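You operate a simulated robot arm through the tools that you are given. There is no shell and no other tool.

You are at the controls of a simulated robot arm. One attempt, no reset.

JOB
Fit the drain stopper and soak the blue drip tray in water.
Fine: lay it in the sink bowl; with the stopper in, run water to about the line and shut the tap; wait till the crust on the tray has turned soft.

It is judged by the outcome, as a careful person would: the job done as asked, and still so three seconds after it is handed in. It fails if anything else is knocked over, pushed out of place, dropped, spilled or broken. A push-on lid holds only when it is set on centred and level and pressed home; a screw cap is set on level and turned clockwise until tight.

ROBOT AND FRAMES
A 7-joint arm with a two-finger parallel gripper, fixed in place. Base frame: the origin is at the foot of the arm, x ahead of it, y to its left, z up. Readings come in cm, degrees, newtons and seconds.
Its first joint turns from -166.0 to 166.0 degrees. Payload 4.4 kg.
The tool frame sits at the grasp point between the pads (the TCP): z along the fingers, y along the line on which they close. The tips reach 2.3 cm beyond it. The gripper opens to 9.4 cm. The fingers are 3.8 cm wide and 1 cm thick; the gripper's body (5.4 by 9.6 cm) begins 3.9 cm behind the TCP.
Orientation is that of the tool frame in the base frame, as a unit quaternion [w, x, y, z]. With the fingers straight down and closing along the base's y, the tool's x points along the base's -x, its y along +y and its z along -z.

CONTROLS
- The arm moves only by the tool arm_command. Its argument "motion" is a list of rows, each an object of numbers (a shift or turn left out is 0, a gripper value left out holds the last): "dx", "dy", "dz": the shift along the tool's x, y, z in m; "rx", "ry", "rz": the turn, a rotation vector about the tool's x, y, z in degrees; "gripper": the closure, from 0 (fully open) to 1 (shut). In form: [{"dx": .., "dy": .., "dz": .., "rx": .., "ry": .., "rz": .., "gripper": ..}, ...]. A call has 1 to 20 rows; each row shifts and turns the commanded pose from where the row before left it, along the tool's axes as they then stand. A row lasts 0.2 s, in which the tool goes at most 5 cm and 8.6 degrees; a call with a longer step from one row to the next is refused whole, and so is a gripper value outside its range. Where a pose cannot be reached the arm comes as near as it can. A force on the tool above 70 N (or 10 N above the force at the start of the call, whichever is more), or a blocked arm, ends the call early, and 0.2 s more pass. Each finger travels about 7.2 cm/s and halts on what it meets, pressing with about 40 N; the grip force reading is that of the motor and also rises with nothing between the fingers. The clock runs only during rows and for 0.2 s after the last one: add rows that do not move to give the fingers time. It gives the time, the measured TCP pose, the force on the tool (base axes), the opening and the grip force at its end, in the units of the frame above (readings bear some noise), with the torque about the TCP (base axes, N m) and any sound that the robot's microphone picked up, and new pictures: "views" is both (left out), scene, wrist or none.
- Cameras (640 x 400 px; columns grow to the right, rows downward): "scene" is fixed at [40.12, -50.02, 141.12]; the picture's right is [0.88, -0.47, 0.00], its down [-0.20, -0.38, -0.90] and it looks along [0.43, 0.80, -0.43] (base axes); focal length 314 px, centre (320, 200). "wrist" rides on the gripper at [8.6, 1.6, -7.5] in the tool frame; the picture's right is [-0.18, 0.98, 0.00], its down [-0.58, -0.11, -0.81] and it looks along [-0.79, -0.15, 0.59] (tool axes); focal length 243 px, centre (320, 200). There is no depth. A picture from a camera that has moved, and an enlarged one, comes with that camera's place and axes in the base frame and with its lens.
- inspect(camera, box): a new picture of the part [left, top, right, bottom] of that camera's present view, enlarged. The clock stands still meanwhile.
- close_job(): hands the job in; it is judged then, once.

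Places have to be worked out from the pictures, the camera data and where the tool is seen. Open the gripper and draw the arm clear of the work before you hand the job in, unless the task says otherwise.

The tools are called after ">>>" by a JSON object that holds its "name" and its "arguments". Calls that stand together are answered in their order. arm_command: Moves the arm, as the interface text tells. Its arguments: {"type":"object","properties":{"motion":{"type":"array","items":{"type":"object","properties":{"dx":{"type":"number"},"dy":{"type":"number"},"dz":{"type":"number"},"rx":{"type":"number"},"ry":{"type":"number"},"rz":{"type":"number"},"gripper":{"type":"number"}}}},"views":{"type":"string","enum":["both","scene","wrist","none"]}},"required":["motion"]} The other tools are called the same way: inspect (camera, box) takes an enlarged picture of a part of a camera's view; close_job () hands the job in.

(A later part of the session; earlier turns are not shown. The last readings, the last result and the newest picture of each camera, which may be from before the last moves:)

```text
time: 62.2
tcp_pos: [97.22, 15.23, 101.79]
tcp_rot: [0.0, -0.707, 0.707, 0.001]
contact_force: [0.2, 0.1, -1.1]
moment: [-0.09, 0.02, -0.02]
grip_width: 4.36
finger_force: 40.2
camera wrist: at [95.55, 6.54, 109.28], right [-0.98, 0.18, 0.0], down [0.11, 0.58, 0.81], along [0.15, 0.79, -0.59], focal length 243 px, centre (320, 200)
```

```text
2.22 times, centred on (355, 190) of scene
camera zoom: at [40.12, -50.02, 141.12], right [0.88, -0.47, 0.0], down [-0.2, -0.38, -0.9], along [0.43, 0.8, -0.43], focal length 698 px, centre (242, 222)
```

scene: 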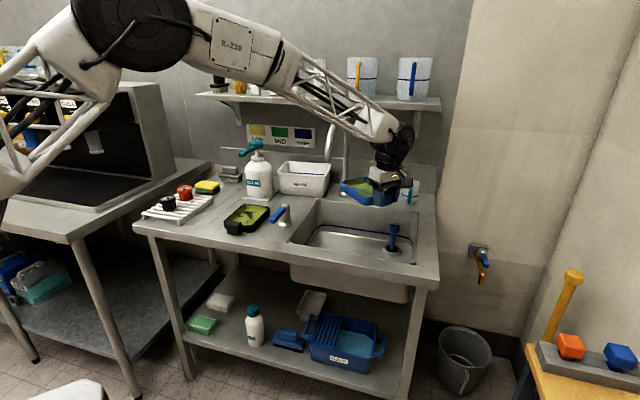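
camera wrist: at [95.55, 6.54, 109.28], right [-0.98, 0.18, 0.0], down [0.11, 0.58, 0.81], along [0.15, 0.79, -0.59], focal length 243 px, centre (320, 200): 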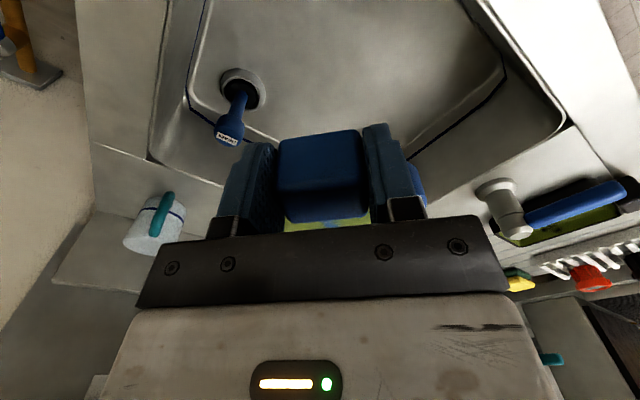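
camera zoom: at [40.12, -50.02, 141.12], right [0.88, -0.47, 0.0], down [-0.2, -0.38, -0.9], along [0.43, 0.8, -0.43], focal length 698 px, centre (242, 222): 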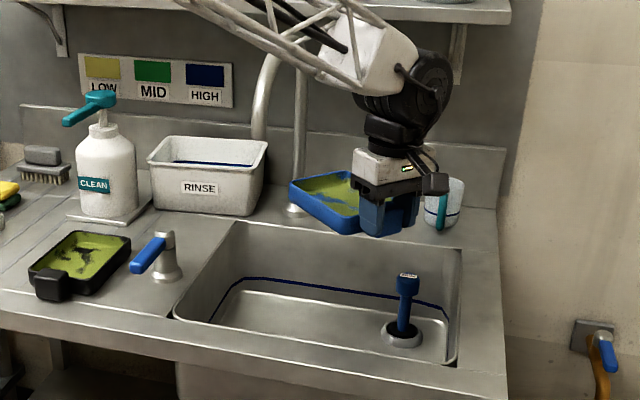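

Well clear of the spout. I move 5 cm further in (+y) and lower into the bowl to a few cm above its floor.

>>> {"name": "arm_command", "arguments": {"motion": [{"dx": -0.025}, {"dx": -0.025}, {}, {"dz": 0.03}, {"dz": 0.03}, {"dz": 0.03}, {"dz": 0.03}, {"dz": 0.03}, {"dz": 0.03}, {"dz": 0.03}, {}, {}]}}

>>> {"name": "inspect", "arguments": {"camera": "scene", "box": [290, 130, 430, 280]}}

```text
time: 64.8
tcp_pos: [96.98, 20.29, 80.88]
tcp_rot: [0.0, -0.707, 0.707, 0.002]
contact_force: [-0.2, 0.9, -0.8]
moment: [-0.11, -0.01, 0.03]
grip_width: 4.33
finger_force: 40.0
camera wrist: at [95.4, 11.54, 88.48], right [-0.98, 0.18, 0.0], down [0.11, 0.58, 0.81], along [0.15, 0.79, -0.59], focal length 243 px, centre (320, 200)
```

scene: 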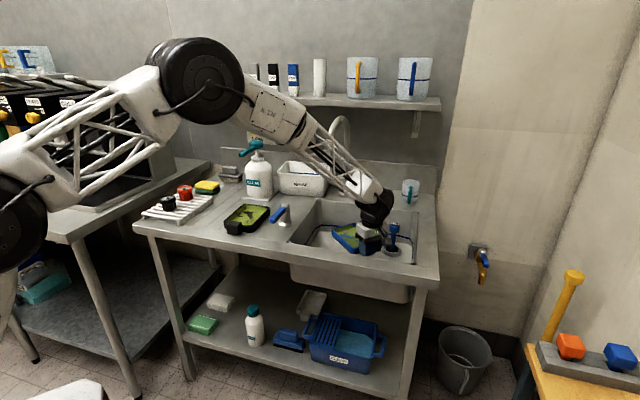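
wrist: 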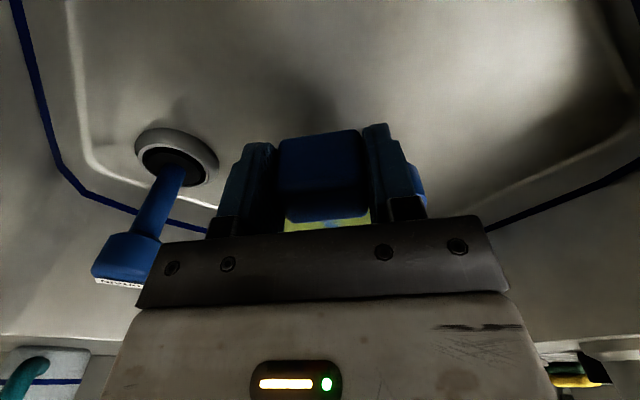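

```text
2.67 times, centred on (360, 205) of scene
camera zoom: at [40.12, -50.02, 141.12], right [0.88, -0.47, 0.0], down [-0.2, -0.38, -0.9], along [0.43, 0.8, -0.43], focal length 837 px, centre (213, 187)
```

zoom: 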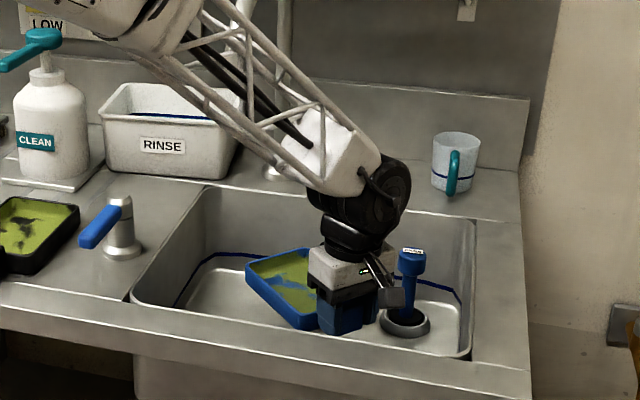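

Clear all around. I lower slowly to the floor, watching for contact.

>>> {"name": "arm_command", "arguments": {"motion": [{"dz": 0.015}, {"dz": 0.015}, {"dz": 0.01}, {"dz": 0.005}, {"dz": 0.004}, {}]}}

>>> {"name": "inspect", "arguments": {"camera": "scene", "box": [320, 190, 410, 265]}}

```text
time: 66.2
tcp_pos: [97.01, 20.16, 76.13]
tcp_rot: [0.001, 0.707, -0.707, -0.001]
contact_force: [-0.4, -0.6, -1.7]
moment: [-0.12, -0.01, -0.02]
grip_width: 4.36
finger_force: 39.9
camera wrist: at [95.49, 11.48, 83.54], right [-0.98, 0.18, 0.0], down [0.11, 0.58, 0.81], along [0.15, 0.79, -0.59], focal length 243 px, centre (320, 200)
```

scene: 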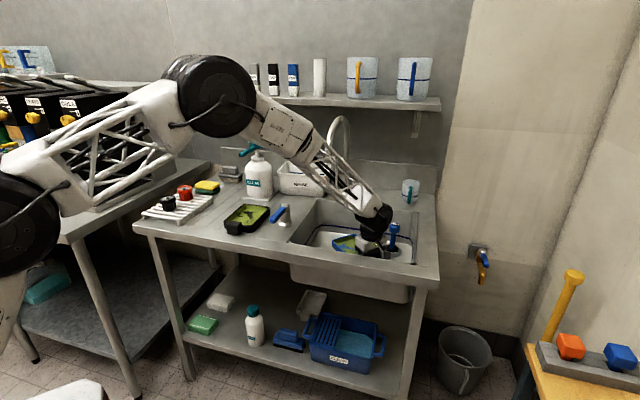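
wrist: 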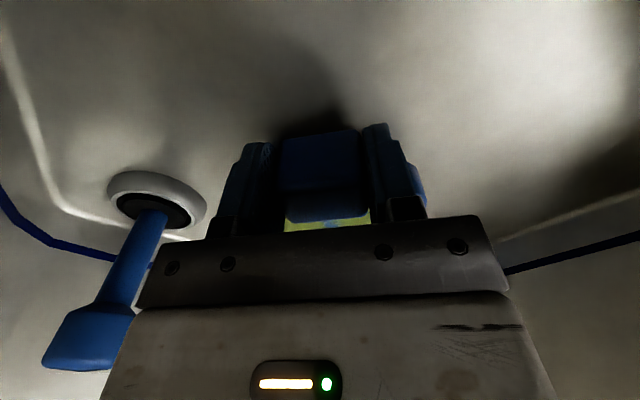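

```text
5.33 times, centred on (365, 228) of scene
camera zoom: at [40.12, -50.02, 141.12], right [0.88, -0.47, 0.0], down [-0.2, -0.38, -0.9], along [0.43, 0.8, -0.43], focal length 1674 px, centre (80, 53)
```

zoom: 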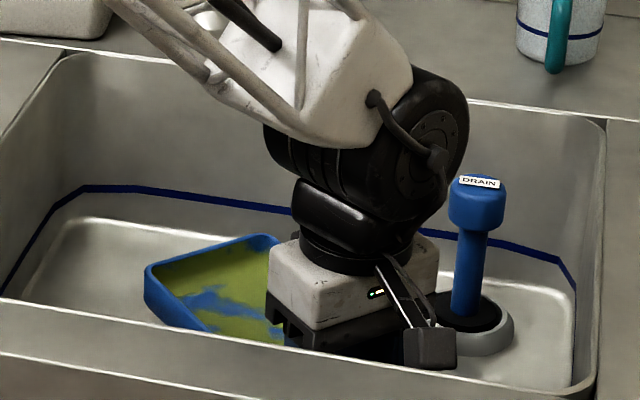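

>>> {"name": "arm_command", "arguments": {"motion": [{"dz": 0.004}, {"dz": 0.003}, {"dz": 0.003}, {}], "views": "none"}}

```text
time: 67.2
tcp_pos: [97.0, 20.17, 75.09]
tcp_rot: [0.0, 0.707, -0.707, -0.001]
contact_force: [0.1, 0.2, -0.9]
moment: [-0.07, 0.01, 0.0]
grip_width: 4.34
finger_force: 40.1
```

No contact yet (only the tray's own weight). I keep lowering in millimetre steps.

>>> {"name": "arm_command", "arguments": {"motion": [{"dz": 0.002}, {"dz": 0.002}, {"dz": 0.002}, {}], "views": "none"}}

```text
time: 68.2
tcp_pos: [97.06, 20.22, 74.5]
tcp_rot: [0.001, 0.708, -0.707, -0.001]
contact_force: [-0.6, 0.0, 10.4]
moment: [0.12, -0.19, 0.0]
grip_width: 4.36
finger_force: 39.9
```

The tray touched down at z≈74.5 (10 N). I release and rise straight up.

>>> {"name": "arm_command", "arguments": {"motion": [{"gripper": 0.8}, {"gripper": 0.5}, {"gripper": 0.32}, {}, {}, {"dz": -0.01}, {"dz": -0.02}, {"dz": -0.03}, {"dz": -0.04}, {"dz": -0.04}, {"dz": -0.04}, {"dz": -0.04}, {}, {}]}}

>>> {"name": "inspect", "arguments": {"camera": "scene", "box": [300, 180, 430, 280]}}

```text
time: 71.2
tcp_pos: [97.28, 20.29, 96.49]
tcp_rot: [0.0, 0.707, -0.707, -0.001]
contact_force: [-0.1, -0.5, -0.2]
moment: [0.01, 0.02, 0.0]
grip_width: 6.39
finger_force: 0.0
camera wrist: at [95.72, 11.48, 104.04], right [-0.98, 0.18, 0.0], down [0.11, 0.58, 0.81], along [0.15, 0.79, -0.59], focal length 243 px, centre (320, 200)
```

scene: 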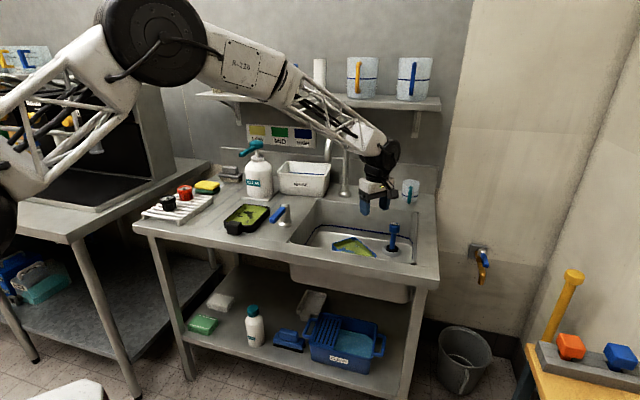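
wrist: 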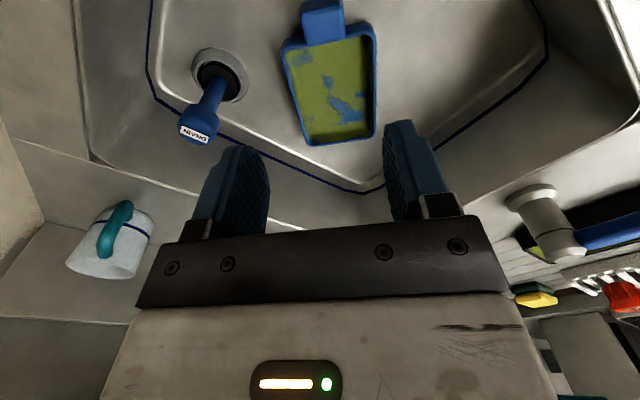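

```text
4.00 times, centred on (365, 230) of scene
camera zoom: at [40.12, -50.02, 141.12], right [0.88, -0.47, 0.0], down [-0.2, -0.38, -0.9], along [0.43, 0.8, -0.43], focal length 1256 px, centre (140, 80)
```

zoom: 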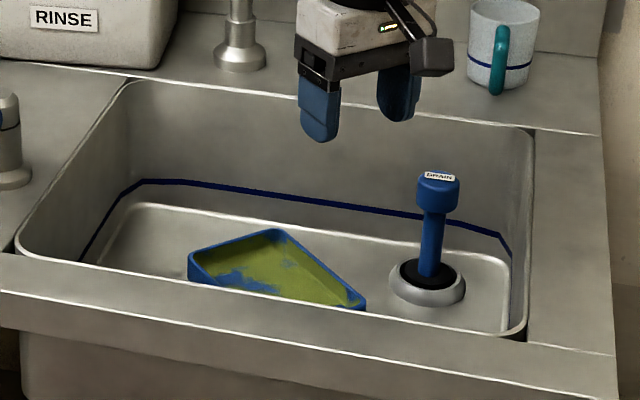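

The tray lies flat on the bowl floor, clear of the stopper. I back out toward the front, away from the spout, and return to look at the tap lever.

>>> {"name": "arm_command", "arguments": {"motion": [{"dx": 0.04}, {"dx": 0.04}, {"dx": 0.04}, {"dy": 0.045}, {"dy": 0.045}, {"dy": 0.045}, {"dy": 0.045}, {"dy": 0.045}, {"dy": 0.045}, {"dy": 0.045, "dz": -0.02}, {"dy": 0.03, "dz": -0.03}, {"rz": 7.6}, {"rz": 7.6}, {"rz": 7.6}, {"rz": 7.6}, {"rz": 7.6}, {"rz": 8}, {}, {}]}}

>>> {"name": "inspect", "arguments": {"camera": "scene", "box": [240, 180, 320, 240]}}

```text
time: 75.2
tcp_pos: [62.6, 8.18, 101.35]
tcp_rot: [-0.001, -0.374, 0.928, 0.001]
contact_force: [0.7, 0.6, -0.2]
moment: [0.0, -0.03, 0.0]
grip_width: 6.41
finger_force: 0.1
camera wrist: at [55.32, 3.29, 108.97], right [-0.55, 0.84, 0.0], down [0.5, 0.32, 0.81], along [0.67, 0.44, -0.59], focal length 243 px, centre (320, 200)
```

scene: 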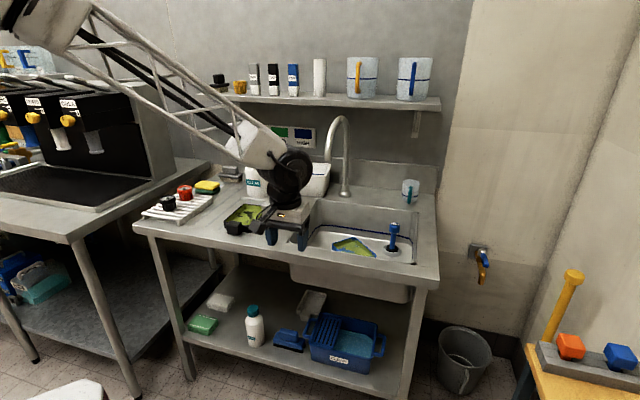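
wrist: 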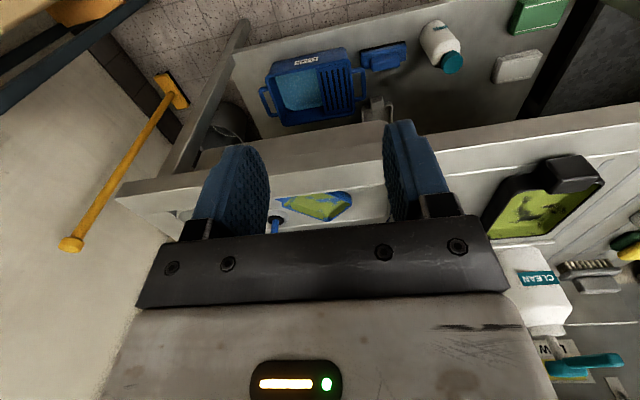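

```text
6.67 times, centred on (280, 210) of scene
camera zoom: at [40.12, -50.02, 141.12], right [0.88, -0.47, 0.0], down [-0.2, -0.38, -0.9], along [0.43, 0.8, -0.43], focal length 2093 px, centre (587, 133)
```

zoom: 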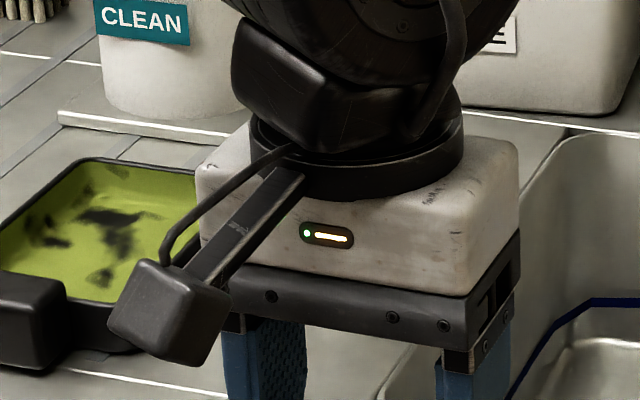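

>>> {"name": "arm_command", "arguments": {"motion": [{"dx": -0.015, "dy": 0.035, "dz": -0.02}, {"dx": -0.015, "dy": 0.035, "dz": -0.02}, {"dx": -0.015, "dy": 0.035, "dz": -0.02}, {"dx": -0.015, "dy": 0.035, "dz": -0.02}, {"dx": -0.015, "dy": 0.035, "dz": -0.02}, {}, {}]}}

>>> {"name": "inspect", "arguments": {"camera": "wrist", "box": [180, 0, 460, 180]}}

>>> {"name": "inspect", "arguments": {"camera": "scene", "box": [255, 195, 305, 235]}}

```text
time: 76.8
tcp_pos: [56.11, 26.0, 111.69]
tcp_rot: [-0.001, -0.375, 0.927, 0.001]
contact_force: [0.0, -0.5, -0.2]
moment: [-0.01, -0.01, -0.02]
grip_width: 6.41
finger_force: 0.1
camera wrist: at [48.71, 21.12, 119.15], right [-0.55, 0.84, 0.0], down [0.5, 0.32, 0.81], along [0.67, 0.44, -0.59], focal length 243 px, centre (320, 200)
```

scene: 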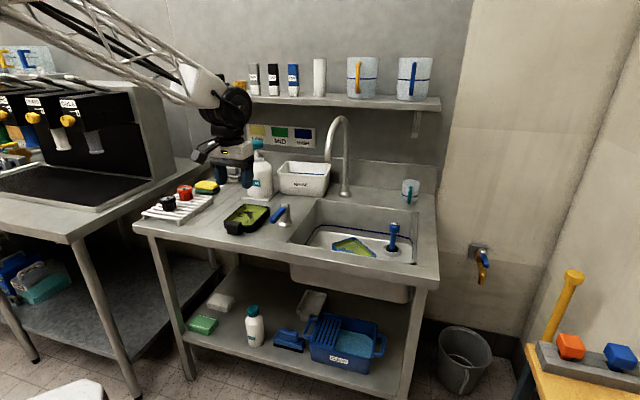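
wrist: 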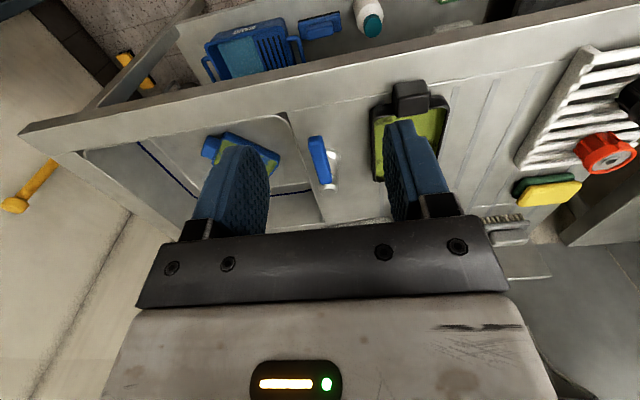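

```text
2.22 times, centred on (320, 90) of wrist
camera zoom: at [48.71, 21.12, 119.15], right [-0.55, 0.84, 0.0], down [0.5, 0.32, 0.81], along [0.67, 0.44, -0.59], focal length 539 px, centre (320, 444)
```

zoom: 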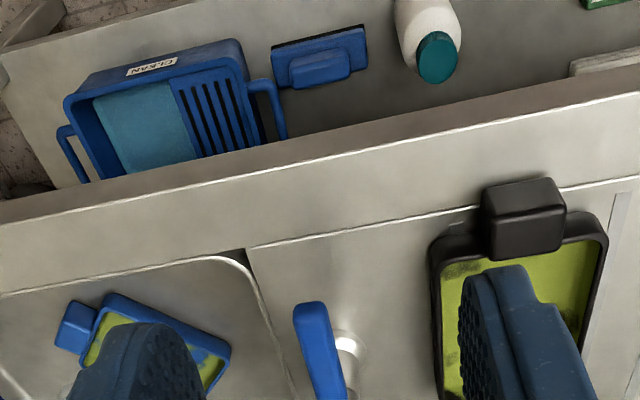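

```text
10.00 times, centred on (280, 215) of scene
camera zoom: at [40.12, -50.02, 141.12], right [0.88, -0.47, 0.0], down [-0.2, -0.38, -0.9], along [0.43, 0.8, -0.43], focal length 3139 px, centre (720, 50)
```

zoom: 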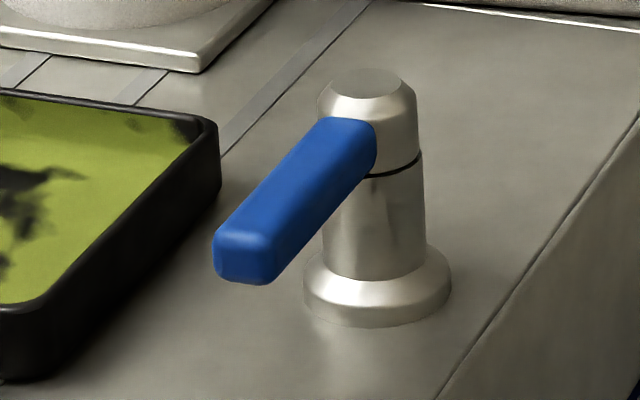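

The tap lever is a horizontal handle on a vertical post at about (74,38.5), with its tip near (68,33.4,92). I position open fingers above the lever to straddle it.

>>> {"name": "arm_command", "arguments": {"motion": [{"dx": -0.0383, "dy": -0.0085}, {"dx": -0.0383, "dy": -0.0085}, {"dx": -0.0383, "dy": -0.0085}, {"dx": -0.0383, "dy": -0.0085}, {"dz": 0.04}, {"dz": 0.04}, {"dz": 0.03}, {}, {}]}}

>>> {"name": "inspect", "arguments": {"camera": "wrist", "box": [180, 0, 460, 240]}}

>>> {"name": "inspect", "arguments": {"camera": "scene", "box": [240, 170, 320, 230]}}

```text
time: 78.8
tcp_pos: [69.38, 33.93, 100.71]
tcp_rot: [-0.001, -0.374, 0.927, 0.0]
contact_force: [0.3, 0.0, -0.8]
moment: [0.02, 0.02, -0.01]
grip_width: 6.37
finger_force: 0.0
camera wrist: at [62.02, 29.09, 108.21], right [-0.55, 0.84, 0.0], down [0.5, 0.32, 0.81], along [0.67, 0.44, -0.59], focal length 243 px, centre (320, 200)
```

scene: 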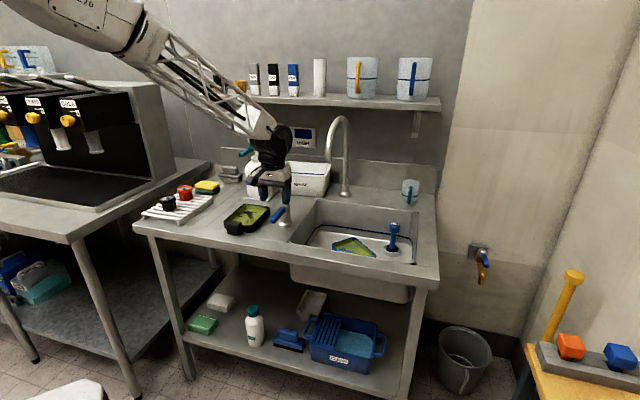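
wrist: 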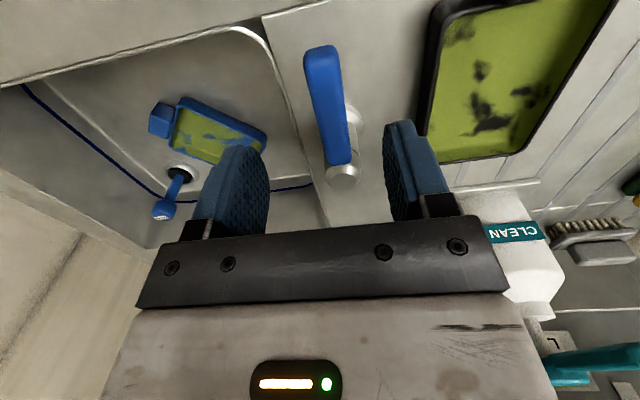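

```text
1.67 times, centred on (320, 120) of wrist
camera zoom: at [62.02, 29.09, 108.21], right [-0.55, 0.84, 0.0], down [0.5, 0.32, 0.81], along [0.67, 0.44, -0.59], focal length 404 px, centre (320, 333)
```

zoom: 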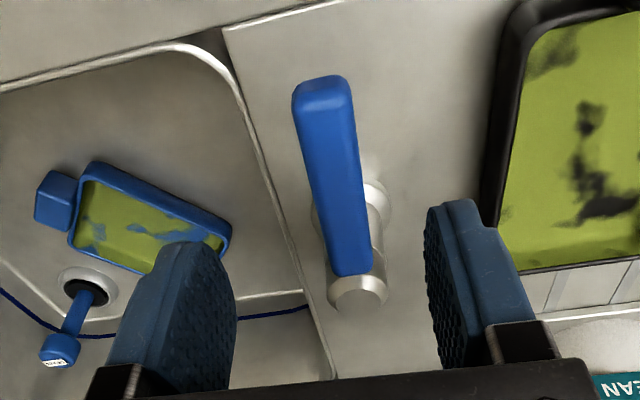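

```text
6.67 times, centred on (280, 200) of scene
camera zoom: at [40.12, -50.02, 141.12], right [0.88, -0.47, 0.0], down [-0.2, -0.38, -0.9], along [0.43, 0.8, -0.43], focal length 2093 px, centre (587, 200)
```

zoom: 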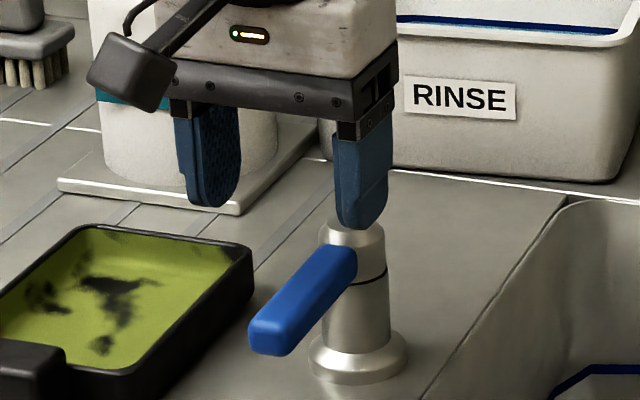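

Lever lies centred between the fingers. I lower to straddle it (TCP z≈93).

>>> {"name": "arm_command", "arguments": {"motion": [{"dz": 0.03}, {"dz": 0.03}, {"dz": 0.017}, {}, {}]}}

>>> {"name": "inspect", "arguments": {"camera": "wrist", "box": [200, 40, 440, 240]}}

```text
time: 80.0
tcp_pos: [69.35, 34.13, 92.94]
tcp_rot: [0.0, -0.374, 0.927, 0.001]
contact_force: [0.2, -0.5, -0.3]
moment: [0.02, 0.01, 0.01]
grip_width: 6.35
finger_force: 0.0
camera wrist: at [62.0, 29.29, 100.41], right [-0.55, 0.84, 0.0], down [0.5, 0.32, 0.81], along [0.67, 0.44, -0.59], focal length 243 px, centre (320, 200)
```

scene: 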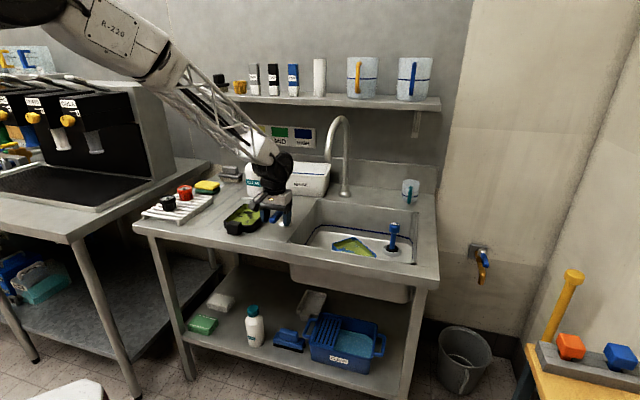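
wrist: 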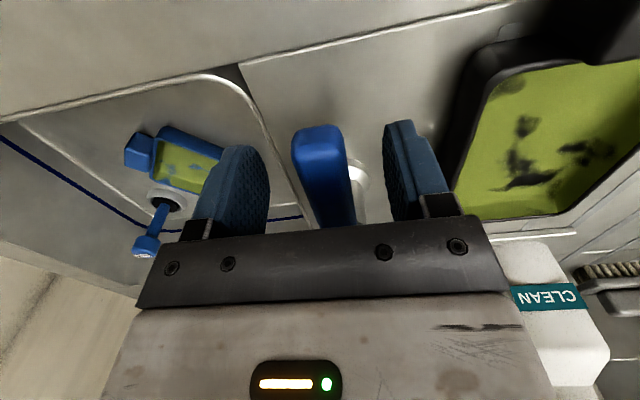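

```text
2.00 times, centred on (320, 140) of wrist
camera zoom: at [62.0, 29.29, 100.41], right [-0.55, 0.84, 0.0], down [0.5, 0.32, 0.81], along [0.67, 0.44, -0.59], focal length 485 px, centre (320, 320)
```

zoom: 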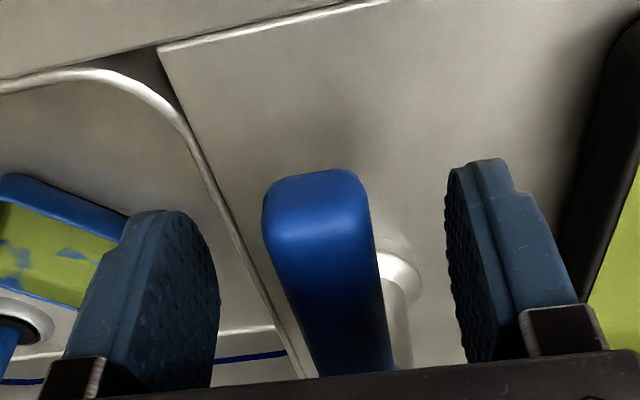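

The lever is straddled. I push it gently toward the left (−d1) to feel which way it turns.

>>> {"name": "arm_command", "arguments": {"motion": [{"dy": 0.008}, {"dy": 0.006}, {"dy": 0.004}, {"dy": 0.004}, {}]}}

>>> {"name": "inspect", "arguments": {"camera": "wrist", "box": [200, 40, 440, 240]}}

```text
time: 81.2
tcp_pos: [67.68, 35.81, 92.79]
tcp_rot: [-0.001, -0.374, 0.927, 0.002]
contact_force: [0.2, 0.8, 0.4]
moment: [0.0, 0.03, -0.04]
grip_width: 6.39
finger_force: 0.0
camera wrist: at [60.44, 30.85, 100.36], right [-0.55, 0.84, 0.0], down [0.5, 0.32, 0.81], along [0.67, 0.44, -0.59], focal length 243 px, centre (320, 200)
```

scene: 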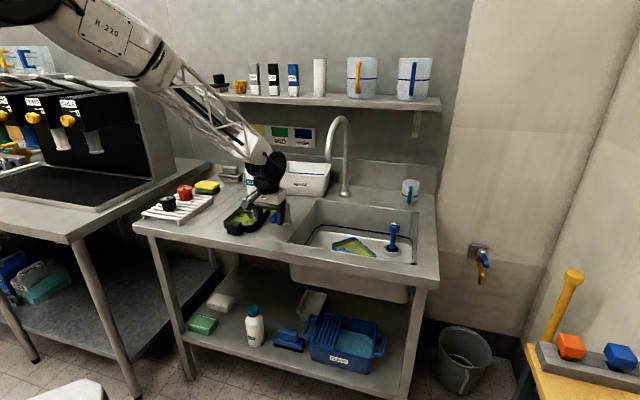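
wrist: 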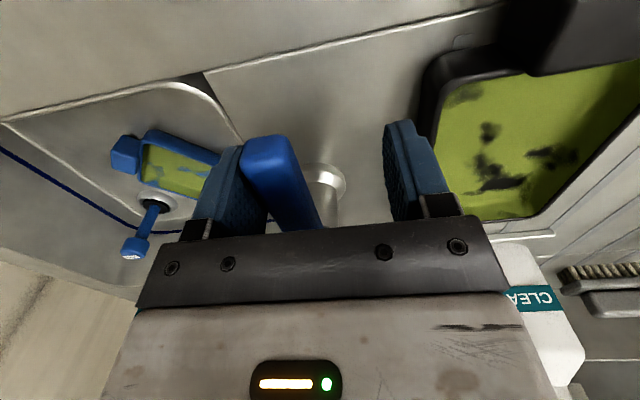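

```text
2.00 times, centred on (320, 140) of wrist
camera zoom: at [60.44, 30.85, 100.36], right [-0.55, 0.84, 0.0], down [0.5, 0.32, 0.81], along [0.67, 0.44, -0.59], focal length 485 px, centre (320, 320)
```

zoom: 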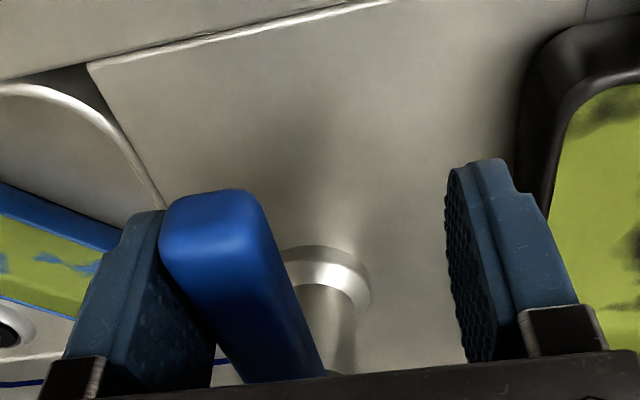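

>>> {"name": "arm_command", "arguments": {"motion": [{"dy": 0.003}, {"dy": 0.003}, {"dy": 0.003}, {}]}}

>>> {"name": "inspect", "arguments": {"camera": "wrist", "box": [200, 40, 440, 240]}}

>>> {"name": "inspect", "arguments": {"camera": "scene", "box": [290, 100, 430, 270]}}

```text
time: 82.2
tcp_pos: [67.18, 36.44, 92.84]
tcp_rot: [0.0, -0.375, 0.927, 0.001]
contact_force: [24.4, -14.0, 6.5]
moment: [-0.29, -0.22, 0.81]
grip_width: 7.54
finger_force: 13.0
camera wrist: at [59.79, 31.46, 100.34], right [-0.55, 0.84, 0.0], down [0.49, 0.32, 0.81], along [0.67, 0.44, -0.59], focal length 243 px, centre (320, 200)
```

scene: 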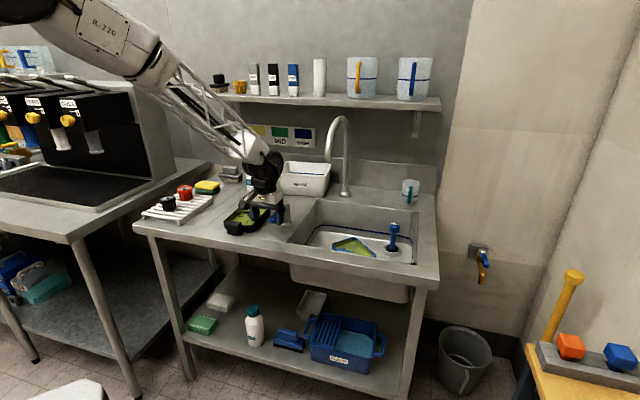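
wrist: 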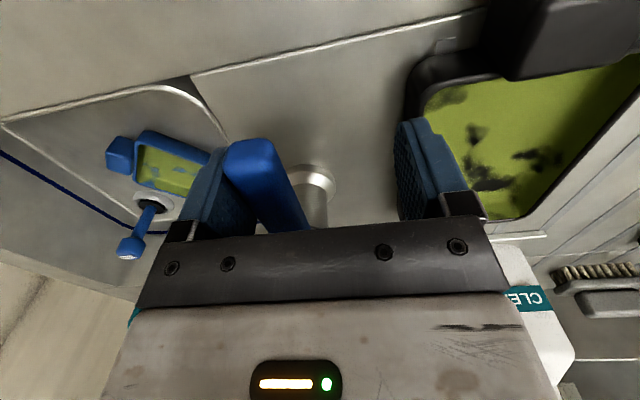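

```text
2.00 times, centred on (320, 140) of wrist
camera zoom: at [59.79, 31.46, 100.34], right [-0.55, 0.84, 0.0], down [0.49, 0.32, 0.81], along [0.67, 0.44, -0.59], focal length 485 px, centre (320, 320)
```

zoom: 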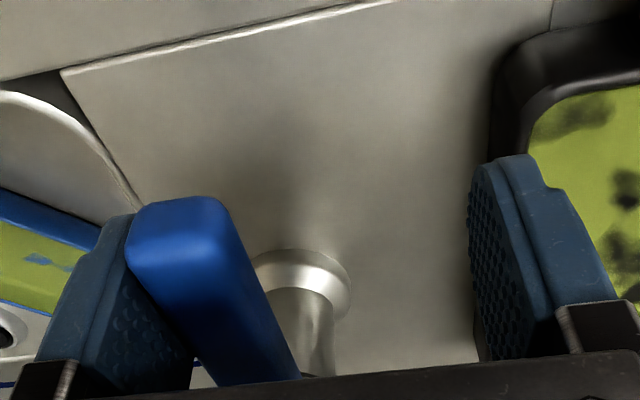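

```text
2.35 times, centred on (360, 185) of scene
camera zoom: at [40.12, -50.02, 141.12], right [0.88, -0.47, 0.0], down [-0.2, -0.38, -0.9], along [0.43, 0.8, -0.43], focal length 739 px, centre (226, 235)
```

zoom: 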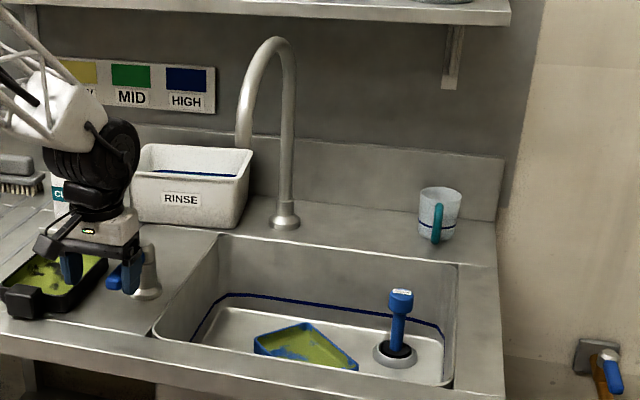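

That way is an end stop (force ~28 N, lever didn't move), so it opens the other way, toward the sink. I recentre and narrow the fingers loosely around the lever.

>>> {"name": "arm_command", "arguments": {"motion": [{"dy": -0.015}, {"dy": -0.014}, {}, {"gripper": 0.5}, {"gripper": 0.62}, {}, {}]}}

>>> {"name": "inspect", "arguments": {"camera": "wrist", "box": [200, 40, 440, 240]}}

```text
time: 83.8
tcp_pos: [69.06, 34.35, 92.79]
tcp_rot: [0.0, -0.374, 0.927, 0.002]
contact_force: [-0.4, 0.8, -0.2]
moment: [-0.03, 0.04, 0.01]
grip_width: 3.55
finger_force: 0.0
camera wrist: at [61.75, 29.41, 100.31], right [-0.55, 0.84, 0.0], down [0.5, 0.32, 0.81], along [0.67, 0.44, -0.59], focal length 243 px, centre (320, 200)
```

scene: 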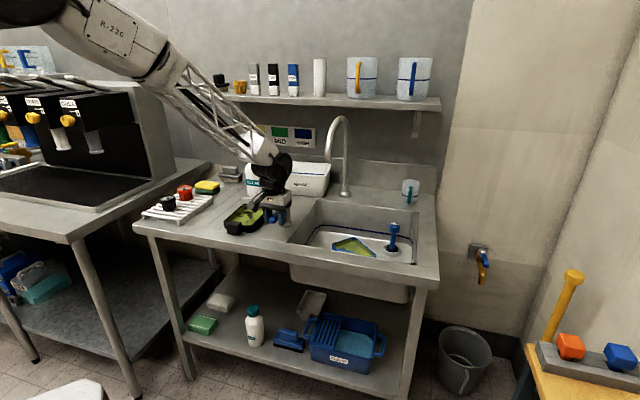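
wrist: 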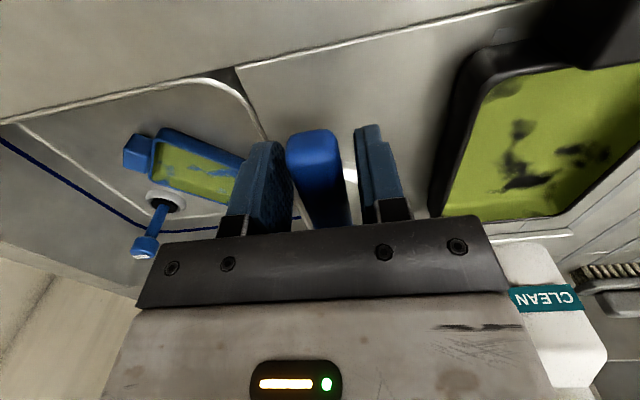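

```text
2.00 times, centred on (320, 140) of wrist
camera zoom: at [61.75, 29.41, 100.31], right [-0.55, 0.84, 0.0], down [0.5, 0.32, 0.81], along [0.67, 0.44, -0.59], focal length 485 px, centre (320, 320)
```

zoom: 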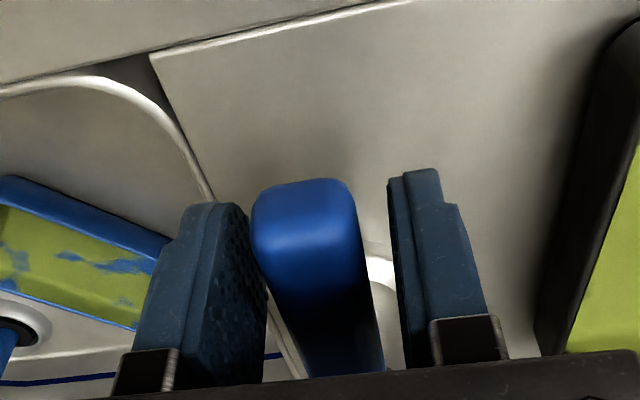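

Now I swing the lever toward the sink along its arc, in 5° steps, and check for flow.

>>> {"name": "arm_command", "arguments": {"motion": [{"dy": -0.006}, {"dy": -0.0055, "rz": -5}, {"dy": -0.0057, "rz": -5}, {"dy": -0.0057, "rz": -5}, {}]}}

>>> {"name": "inspect", "arguments": {"camera": "wrist", "box": [200, 40, 440, 240]}}

>>> {"name": "inspect", "arguments": {"camera": "scene", "box": [260, 100, 430, 270]}}

```text
time: 85.0
tcp_pos: [70.77, 32.77, 92.7]
tcp_rot: [0.0, -0.492, 0.87, 0.0]
contact_force: [0.1, 0.4, 0.0]
moment: [0.0, 0.02, 0.02]
grip_width: 3.61
finger_force: 0.1
camera wrist: at [64.92, 26.09, 100.26], right [-0.75, 0.66, 0.0], down [0.39, 0.44, 0.81], along [0.53, 0.6, -0.59], focal length 243 px, centre (320, 200)
```

scene: 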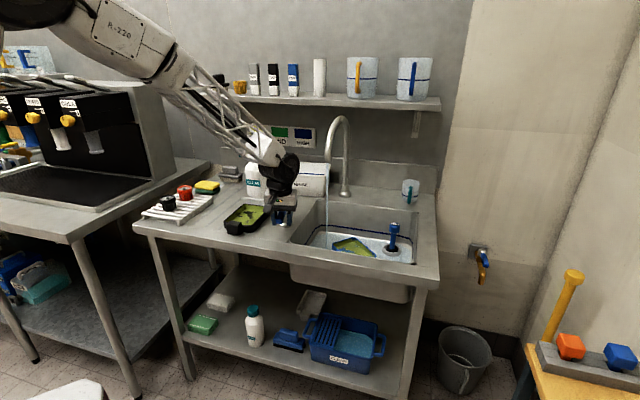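
wrist: 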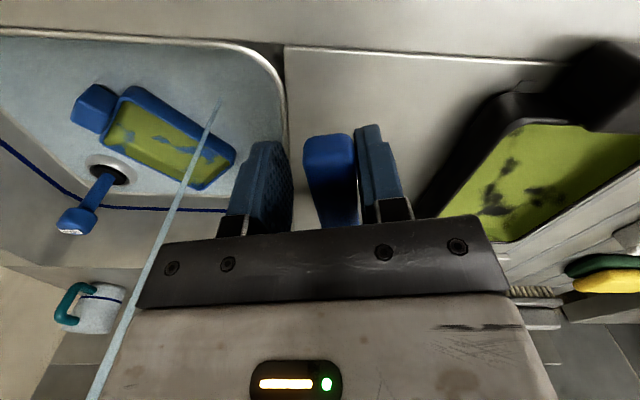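

```text
2.00 times, centred on (320, 140) of wrist
camera zoom: at [64.92, 26.09, 100.26], right [-0.75, 0.66, 0.0], down [0.39, 0.44, 0.81], along [0.53, 0.6, -0.59], focal length 485 px, centre (320, 320)
```

zoom: 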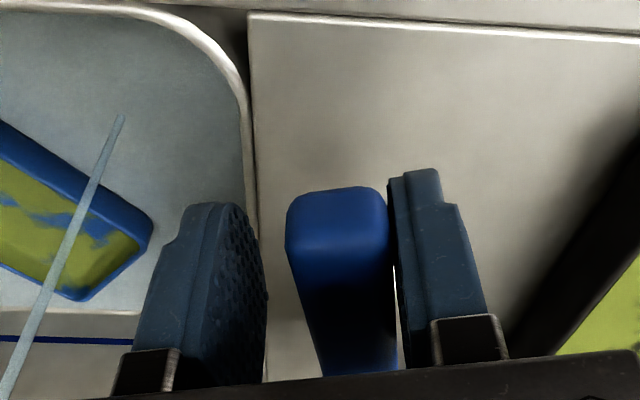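

```text
2.35 times, centred on (345, 185) of scene
camera zoom: at [40.12, -50.02, 141.12], right [0.88, -0.47, 0.0], down [-0.2, -0.38, -0.9], along [0.43, 0.8, -0.43], focal length 739 px, centre (261, 235)
```

zoom: 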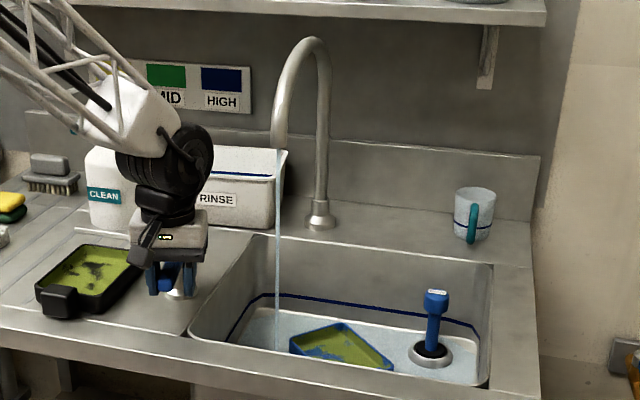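

Water is running into the bowl. I hold here and watch the level rise.

>>> {"name": "arm_command", "arguments": {"motion": [{}, {}, {}, {}, {}, {}, {}, {}, {}, {}], "views": "scene"}}

>>> {"name": "inspect", "arguments": {"camera": "scene", "box": [300, 190, 430, 270]}}

```text
time: 87.2
tcp_pos: [70.71, 32.68, 92.8]
tcp_rot: [0.0, -0.492, 0.87, 0.0]
contact_force: [0.8, -0.2, -0.1]
moment: [0.0, -0.02, 0.0]
grip_width: 3.56
finger_force: 0.0
```

scene: 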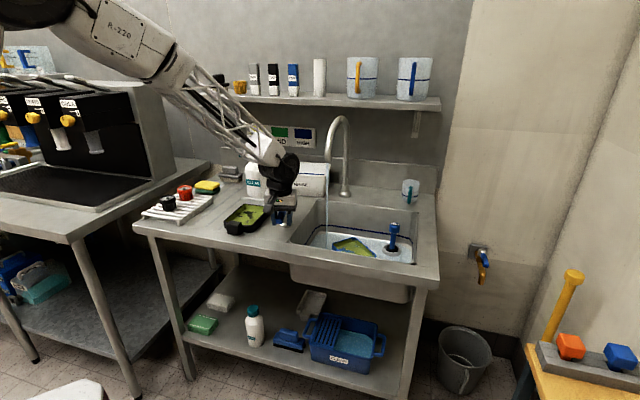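

```text
4.92 times, centred on (365, 230) of scene
camera zoom: at [40.12, -50.02, 141.12], right [0.88, -0.47, 0.0], down [-0.2, -0.38, -0.9], along [0.43, 0.8, -0.43], focal length 1545 px, centre (98, 52)
```

zoom: 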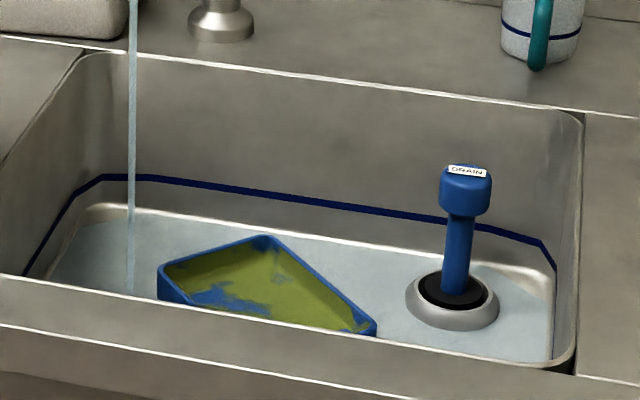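

>>> {"name": "arm_command", "arguments": {"motion": [{}, {}, {}, {}, {}, {}, {}, {}, {}, {}, {}, {}, {}, {}, {}], "views": "none"}}

>>> {"name": "inspect", "arguments": {"camera": "scene", "box": [300, 190, 430, 270]}}

```text
time: 90.4
tcp_pos: [70.63, 32.84, 92.72]
tcp_rot: [0.0, -0.493, 0.87, 0.001]
contact_force: [-1.3, -0.1, -0.7]
moment: [-0.01, -0.01, 0.01]
grip_width: 3.56
finger_force: 0.0
```

```text
4.92 times, centred on (365, 230) of scene
camera zoom: at [40.12, -50.02, 141.12], right [0.88, -0.47, 0.0], down [-0.2, -0.38, -0.9], along [0.43, 0.8, -0.43], focal length 1545 px, centre (98, 52)
```

zoom: 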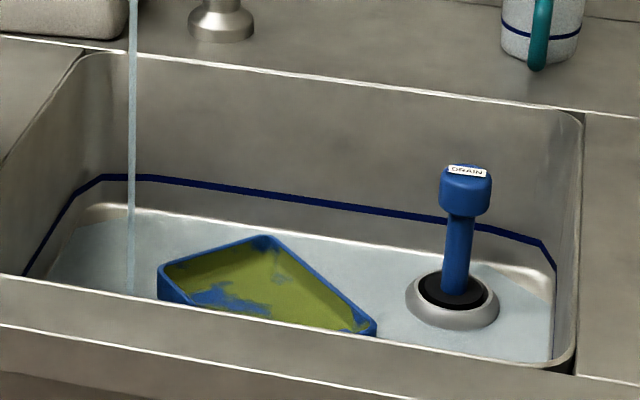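

The level rises slowly at this opening, so I open the lever another 20° (still well clear of the spout).

>>> {"name": "arm_command", "arguments": {"motion": [{"dy": -0.0057, "rz": -5}, {"dy": -0.0057, "rz": -5}, {"dy": -0.0057, "rz": -5}, {"dy": -0.0057, "rz": -5}, {}, {}, {}, {}, {}, {}]}}

>>> {"name": "inspect", "arguments": {"camera": "scene", "box": [300, 190, 430, 270]}}

>>> {"name": "inspect", "arguments": {"camera": "wrist", "box": [200, 40, 440, 240]}}

```text
time: 92.6
tcp_pos: [72.75, 31.96, 92.74]
tcp_rot: [0.0, -0.636, 0.772, 0.001]
contact_force: [-0.1, -0.6, -0.7]
moment: [0.0, 0.02, -0.01]
grip_width: 3.57
finger_force: 0.0
camera wrist: at [69.63, 23.69, 100.25], right [-0.93, 0.37, 0.0], down [0.22, 0.55, 0.81], along [0.3, 0.75, -0.59], focal length 243 px, centre (320, 200)
```

scene: 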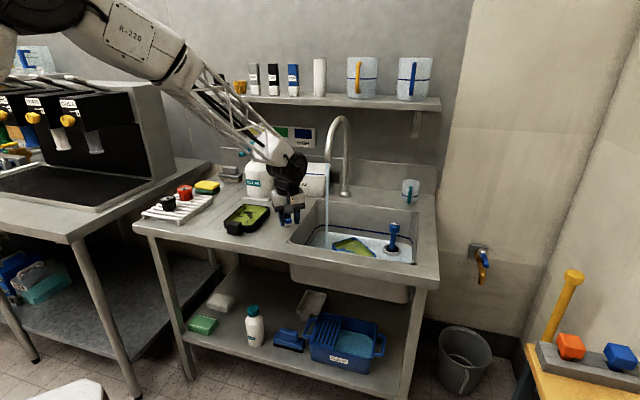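
wrist: 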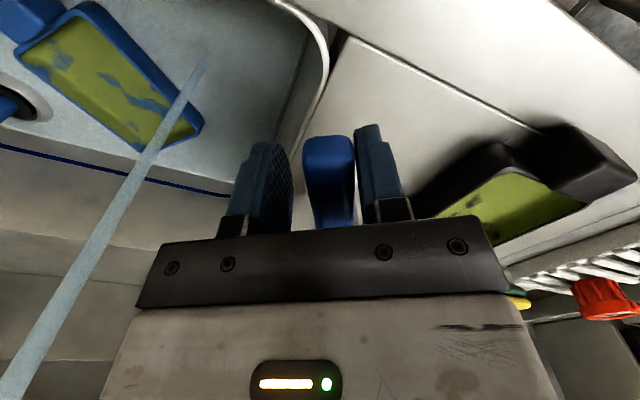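

```text
4.92 times, centred on (365, 230) of scene
camera zoom: at [40.12, -50.02, 141.12], right [0.88, -0.47, 0.0], down [-0.2, -0.38, -0.9], along [0.43, 0.8, -0.43], focal length 1545 px, centre (98, 52)
```

zoom: 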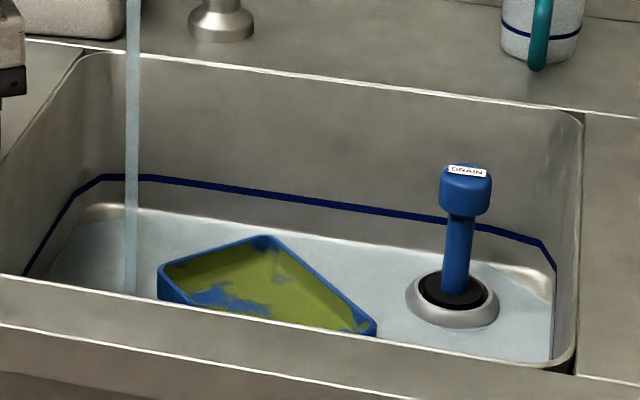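

```text
2.00 times, centred on (320, 140) of wrist
camera zoom: at [69.63, 23.69, 100.25], right [-0.93, 0.37, 0.0], down [0.22, 0.55, 0.81], along [0.3, 0.75, -0.59], focal length 485 px, centre (320, 320)
```

zoom: 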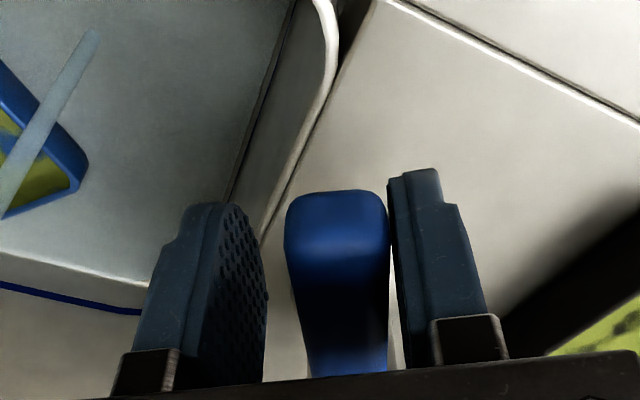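

The stream is stronger. I hold for 4 s and check the level.

>>> {"name": "arm_command", "arguments": {"motion": [{}, {}, {}, {}, {}, {}, {}, {}, {}, {}, {}, {}, {}, {}, {}, {}, {}, {}, {}, {}], "views": "none"}}

>>> {"name": "inspect", "arguments": {"camera": "scene", "box": [300, 190, 430, 270]}}

```text
time: 96.8
tcp_pos: [72.83, 31.88, 92.73]
tcp_rot: [0.0, -0.636, 0.772, 0.001]
contact_force: [0.2, 0.4, -0.1]
moment: [0.0, 0.01, -0.01]
grip_width: 3.58
finger_force: 0.1
```

```text
4.92 times, centred on (365, 230) of scene
camera zoom: at [40.12, -50.02, 141.12], right [0.88, -0.47, 0.0], down [-0.2, -0.38, -0.9], along [0.43, 0.8, -0.43], focal length 1545 px, centre (98, 52)
```

zoom: 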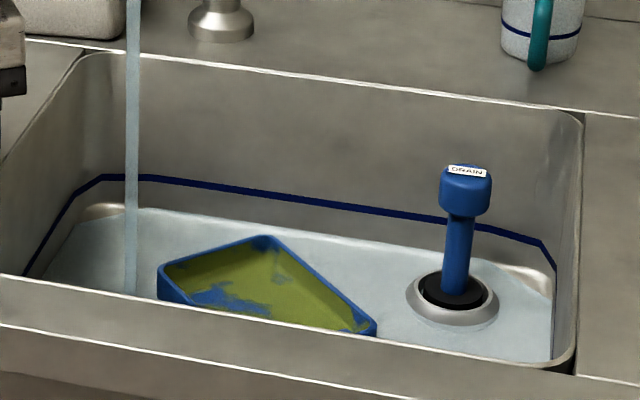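

>>> {"name": "arm_command", "arguments": {"motion": [{}, {}, {}, {}, {}, {}, {}, {}, {}, {}, {}, {}, {}, {}, {}, {}, {}, {}, {}, {}], "views": "none"}}

>>> {"name": "arm_command", "arguments": {"motion": [{}, {}, {}, {}, {}, {}, {}, {}, {}, {}, {}, {}, {}, {}, {}, {}, {}, {}, {}, {}], "views": "none"}}

>>> {"name": "inspect", "arguments": {"camera": "scene", "box": [300, 190, 430, 270]}}

```text
time: 101.0
tcp_pos: [72.85, 31.87, 92.69]
tcp_rot: [-0.001, -0.636, 0.772, 0.001]
contact_force: [-0.2, 0.0, -0.5]
moment: [0.02, 0.01, -0.02]
grip_width: 3.56
finger_force: 0.1
```

```text
time: 105.2
tcp_pos: [72.86, 31.89, 92.7]
tcp_rot: [0.0, -0.636, 0.772, 0.001]
contact_force: [0.1, -1.3, 1.1]
moment: [-0.01, 0.03, -0.04]
grip_width: 3.57
finger_force: 0.0
```

```text
4.92 times, centred on (365, 230) of scene
camera zoom: at [40.12, -50.02, 141.12], right [0.88, -0.47, 0.0], down [-0.2, -0.38, -0.9], along [0.43, 0.8, -0.43], focal length 1545 px, centre (98, 52)
```

zoom: 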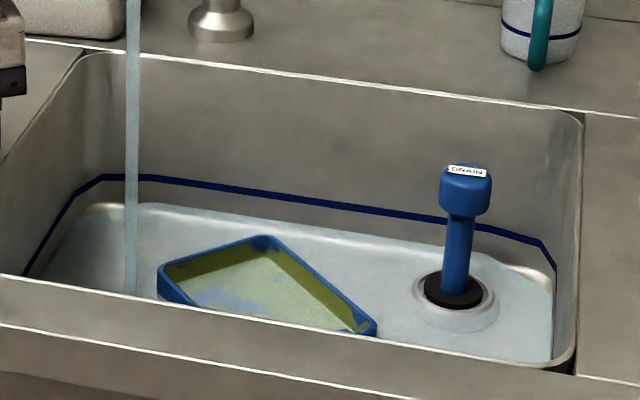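

The water already covers the crust and is near the ring's top. I keep filling and checking.

>>> {"name": "arm_command", "arguments": {"motion": [{}, {}, {}, {}, {}, {}, {}, {}, {}, {}, {}, {}, {}, {}, {}, {}, {}, {}, {}, {}], "views": "none"}}

>>> {"name": "arm_command", "arguments": {"motion": [{}, {}, {}, {}, {}, {}, {}, {}, {}, {}, {}, {}, {}, {}, {}, {}, {}, {}, {}, {}], "views": "none"}}

>>> {"name": "inspect", "arguments": {"camera": "scene", "box": [300, 190, 430, 270]}}

```text
time: 109.4
tcp_pos: [72.8, 32.02, 92.73]
tcp_rot: [0.0, -0.636, 0.772, 0.0]
contact_force: [0.2, -0.1, 1.4]
moment: [-0.01, -0.02, -0.02]
grip_width: 3.6
finger_force: 0.1
```

```text
time: 113.6
tcp_pos: [72.78, 31.97, 92.83]
tcp_rot: [-0.001, -0.636, 0.771, 0.0]
contact_force: [0.1, 0.0, -0.6]
moment: [-0.02, -0.03, -0.06]
grip_width: 3.57
finger_force: 0.1
```

```text
4.92 times, centred on (365, 230) of scene
camera zoom: at [40.12, -50.02, 141.12], right [0.88, -0.47, 0.0], down [-0.2, -0.38, -0.9], along [0.43, 0.8, -0.43], focal length 1545 px, centre (98, 52)
```

zoom: 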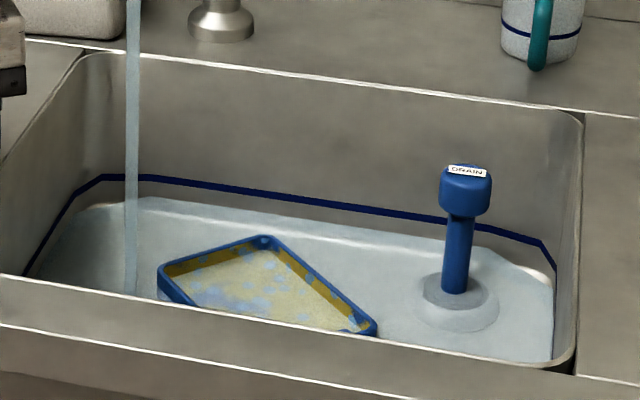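

The ring is now submerged, with about 1.5–2 cm left to the line; the crust's colour is starting to change. I continue filling.

>>> {"name": "arm_command", "arguments": {"motion": [{}, {}, {}, {}, {}, {}, {}, {}, {}, {}, {}, {}, {}, {}, {}, {}, {}, {}, {}, {}], "views": "none"}}

>>> {"name": "arm_command", "arguments": {"motion": [{}, {}, {}, {}, {}, {}, {}, {}, {}, {}, {}, {}, {}, {}, {}], "views": "none"}}

>>> {"name": "inspect", "arguments": {"camera": "scene", "box": [300, 190, 430, 270]}}

```text
time: 117.8
tcp_pos: [72.83, 31.89, 92.75]
tcp_rot: [-0.002, -0.636, 0.772, 0.001]
contact_force: [-0.4, 0.6, 0.2]
moment: [0.01, -0.01, 0.01]
grip_width: 3.56
finger_force: 0.0
```

```text
time: 121.0
tcp_pos: [72.75, 31.94, 92.76]
tcp_rot: [-0.001, -0.636, 0.771, 0.0]
contact_force: [-0.3, -0.3, 0.7]
moment: [0.02, 0.0, 0.0]
grip_width: 3.58
finger_force: 0.1
```

```text
4.92 times, centred on (365, 230) of scene
camera zoom: at [40.12, -50.02, 141.12], right [0.88, -0.47, 0.0], down [-0.2, -0.38, -0.9], along [0.43, 0.8, -0.43], focal length 1545 px, centre (98, 52)
```

zoom: 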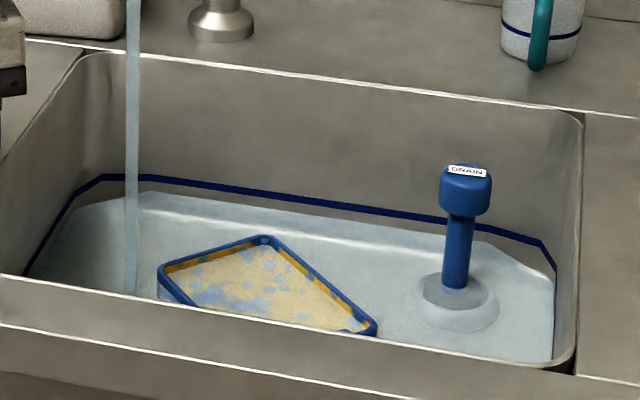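

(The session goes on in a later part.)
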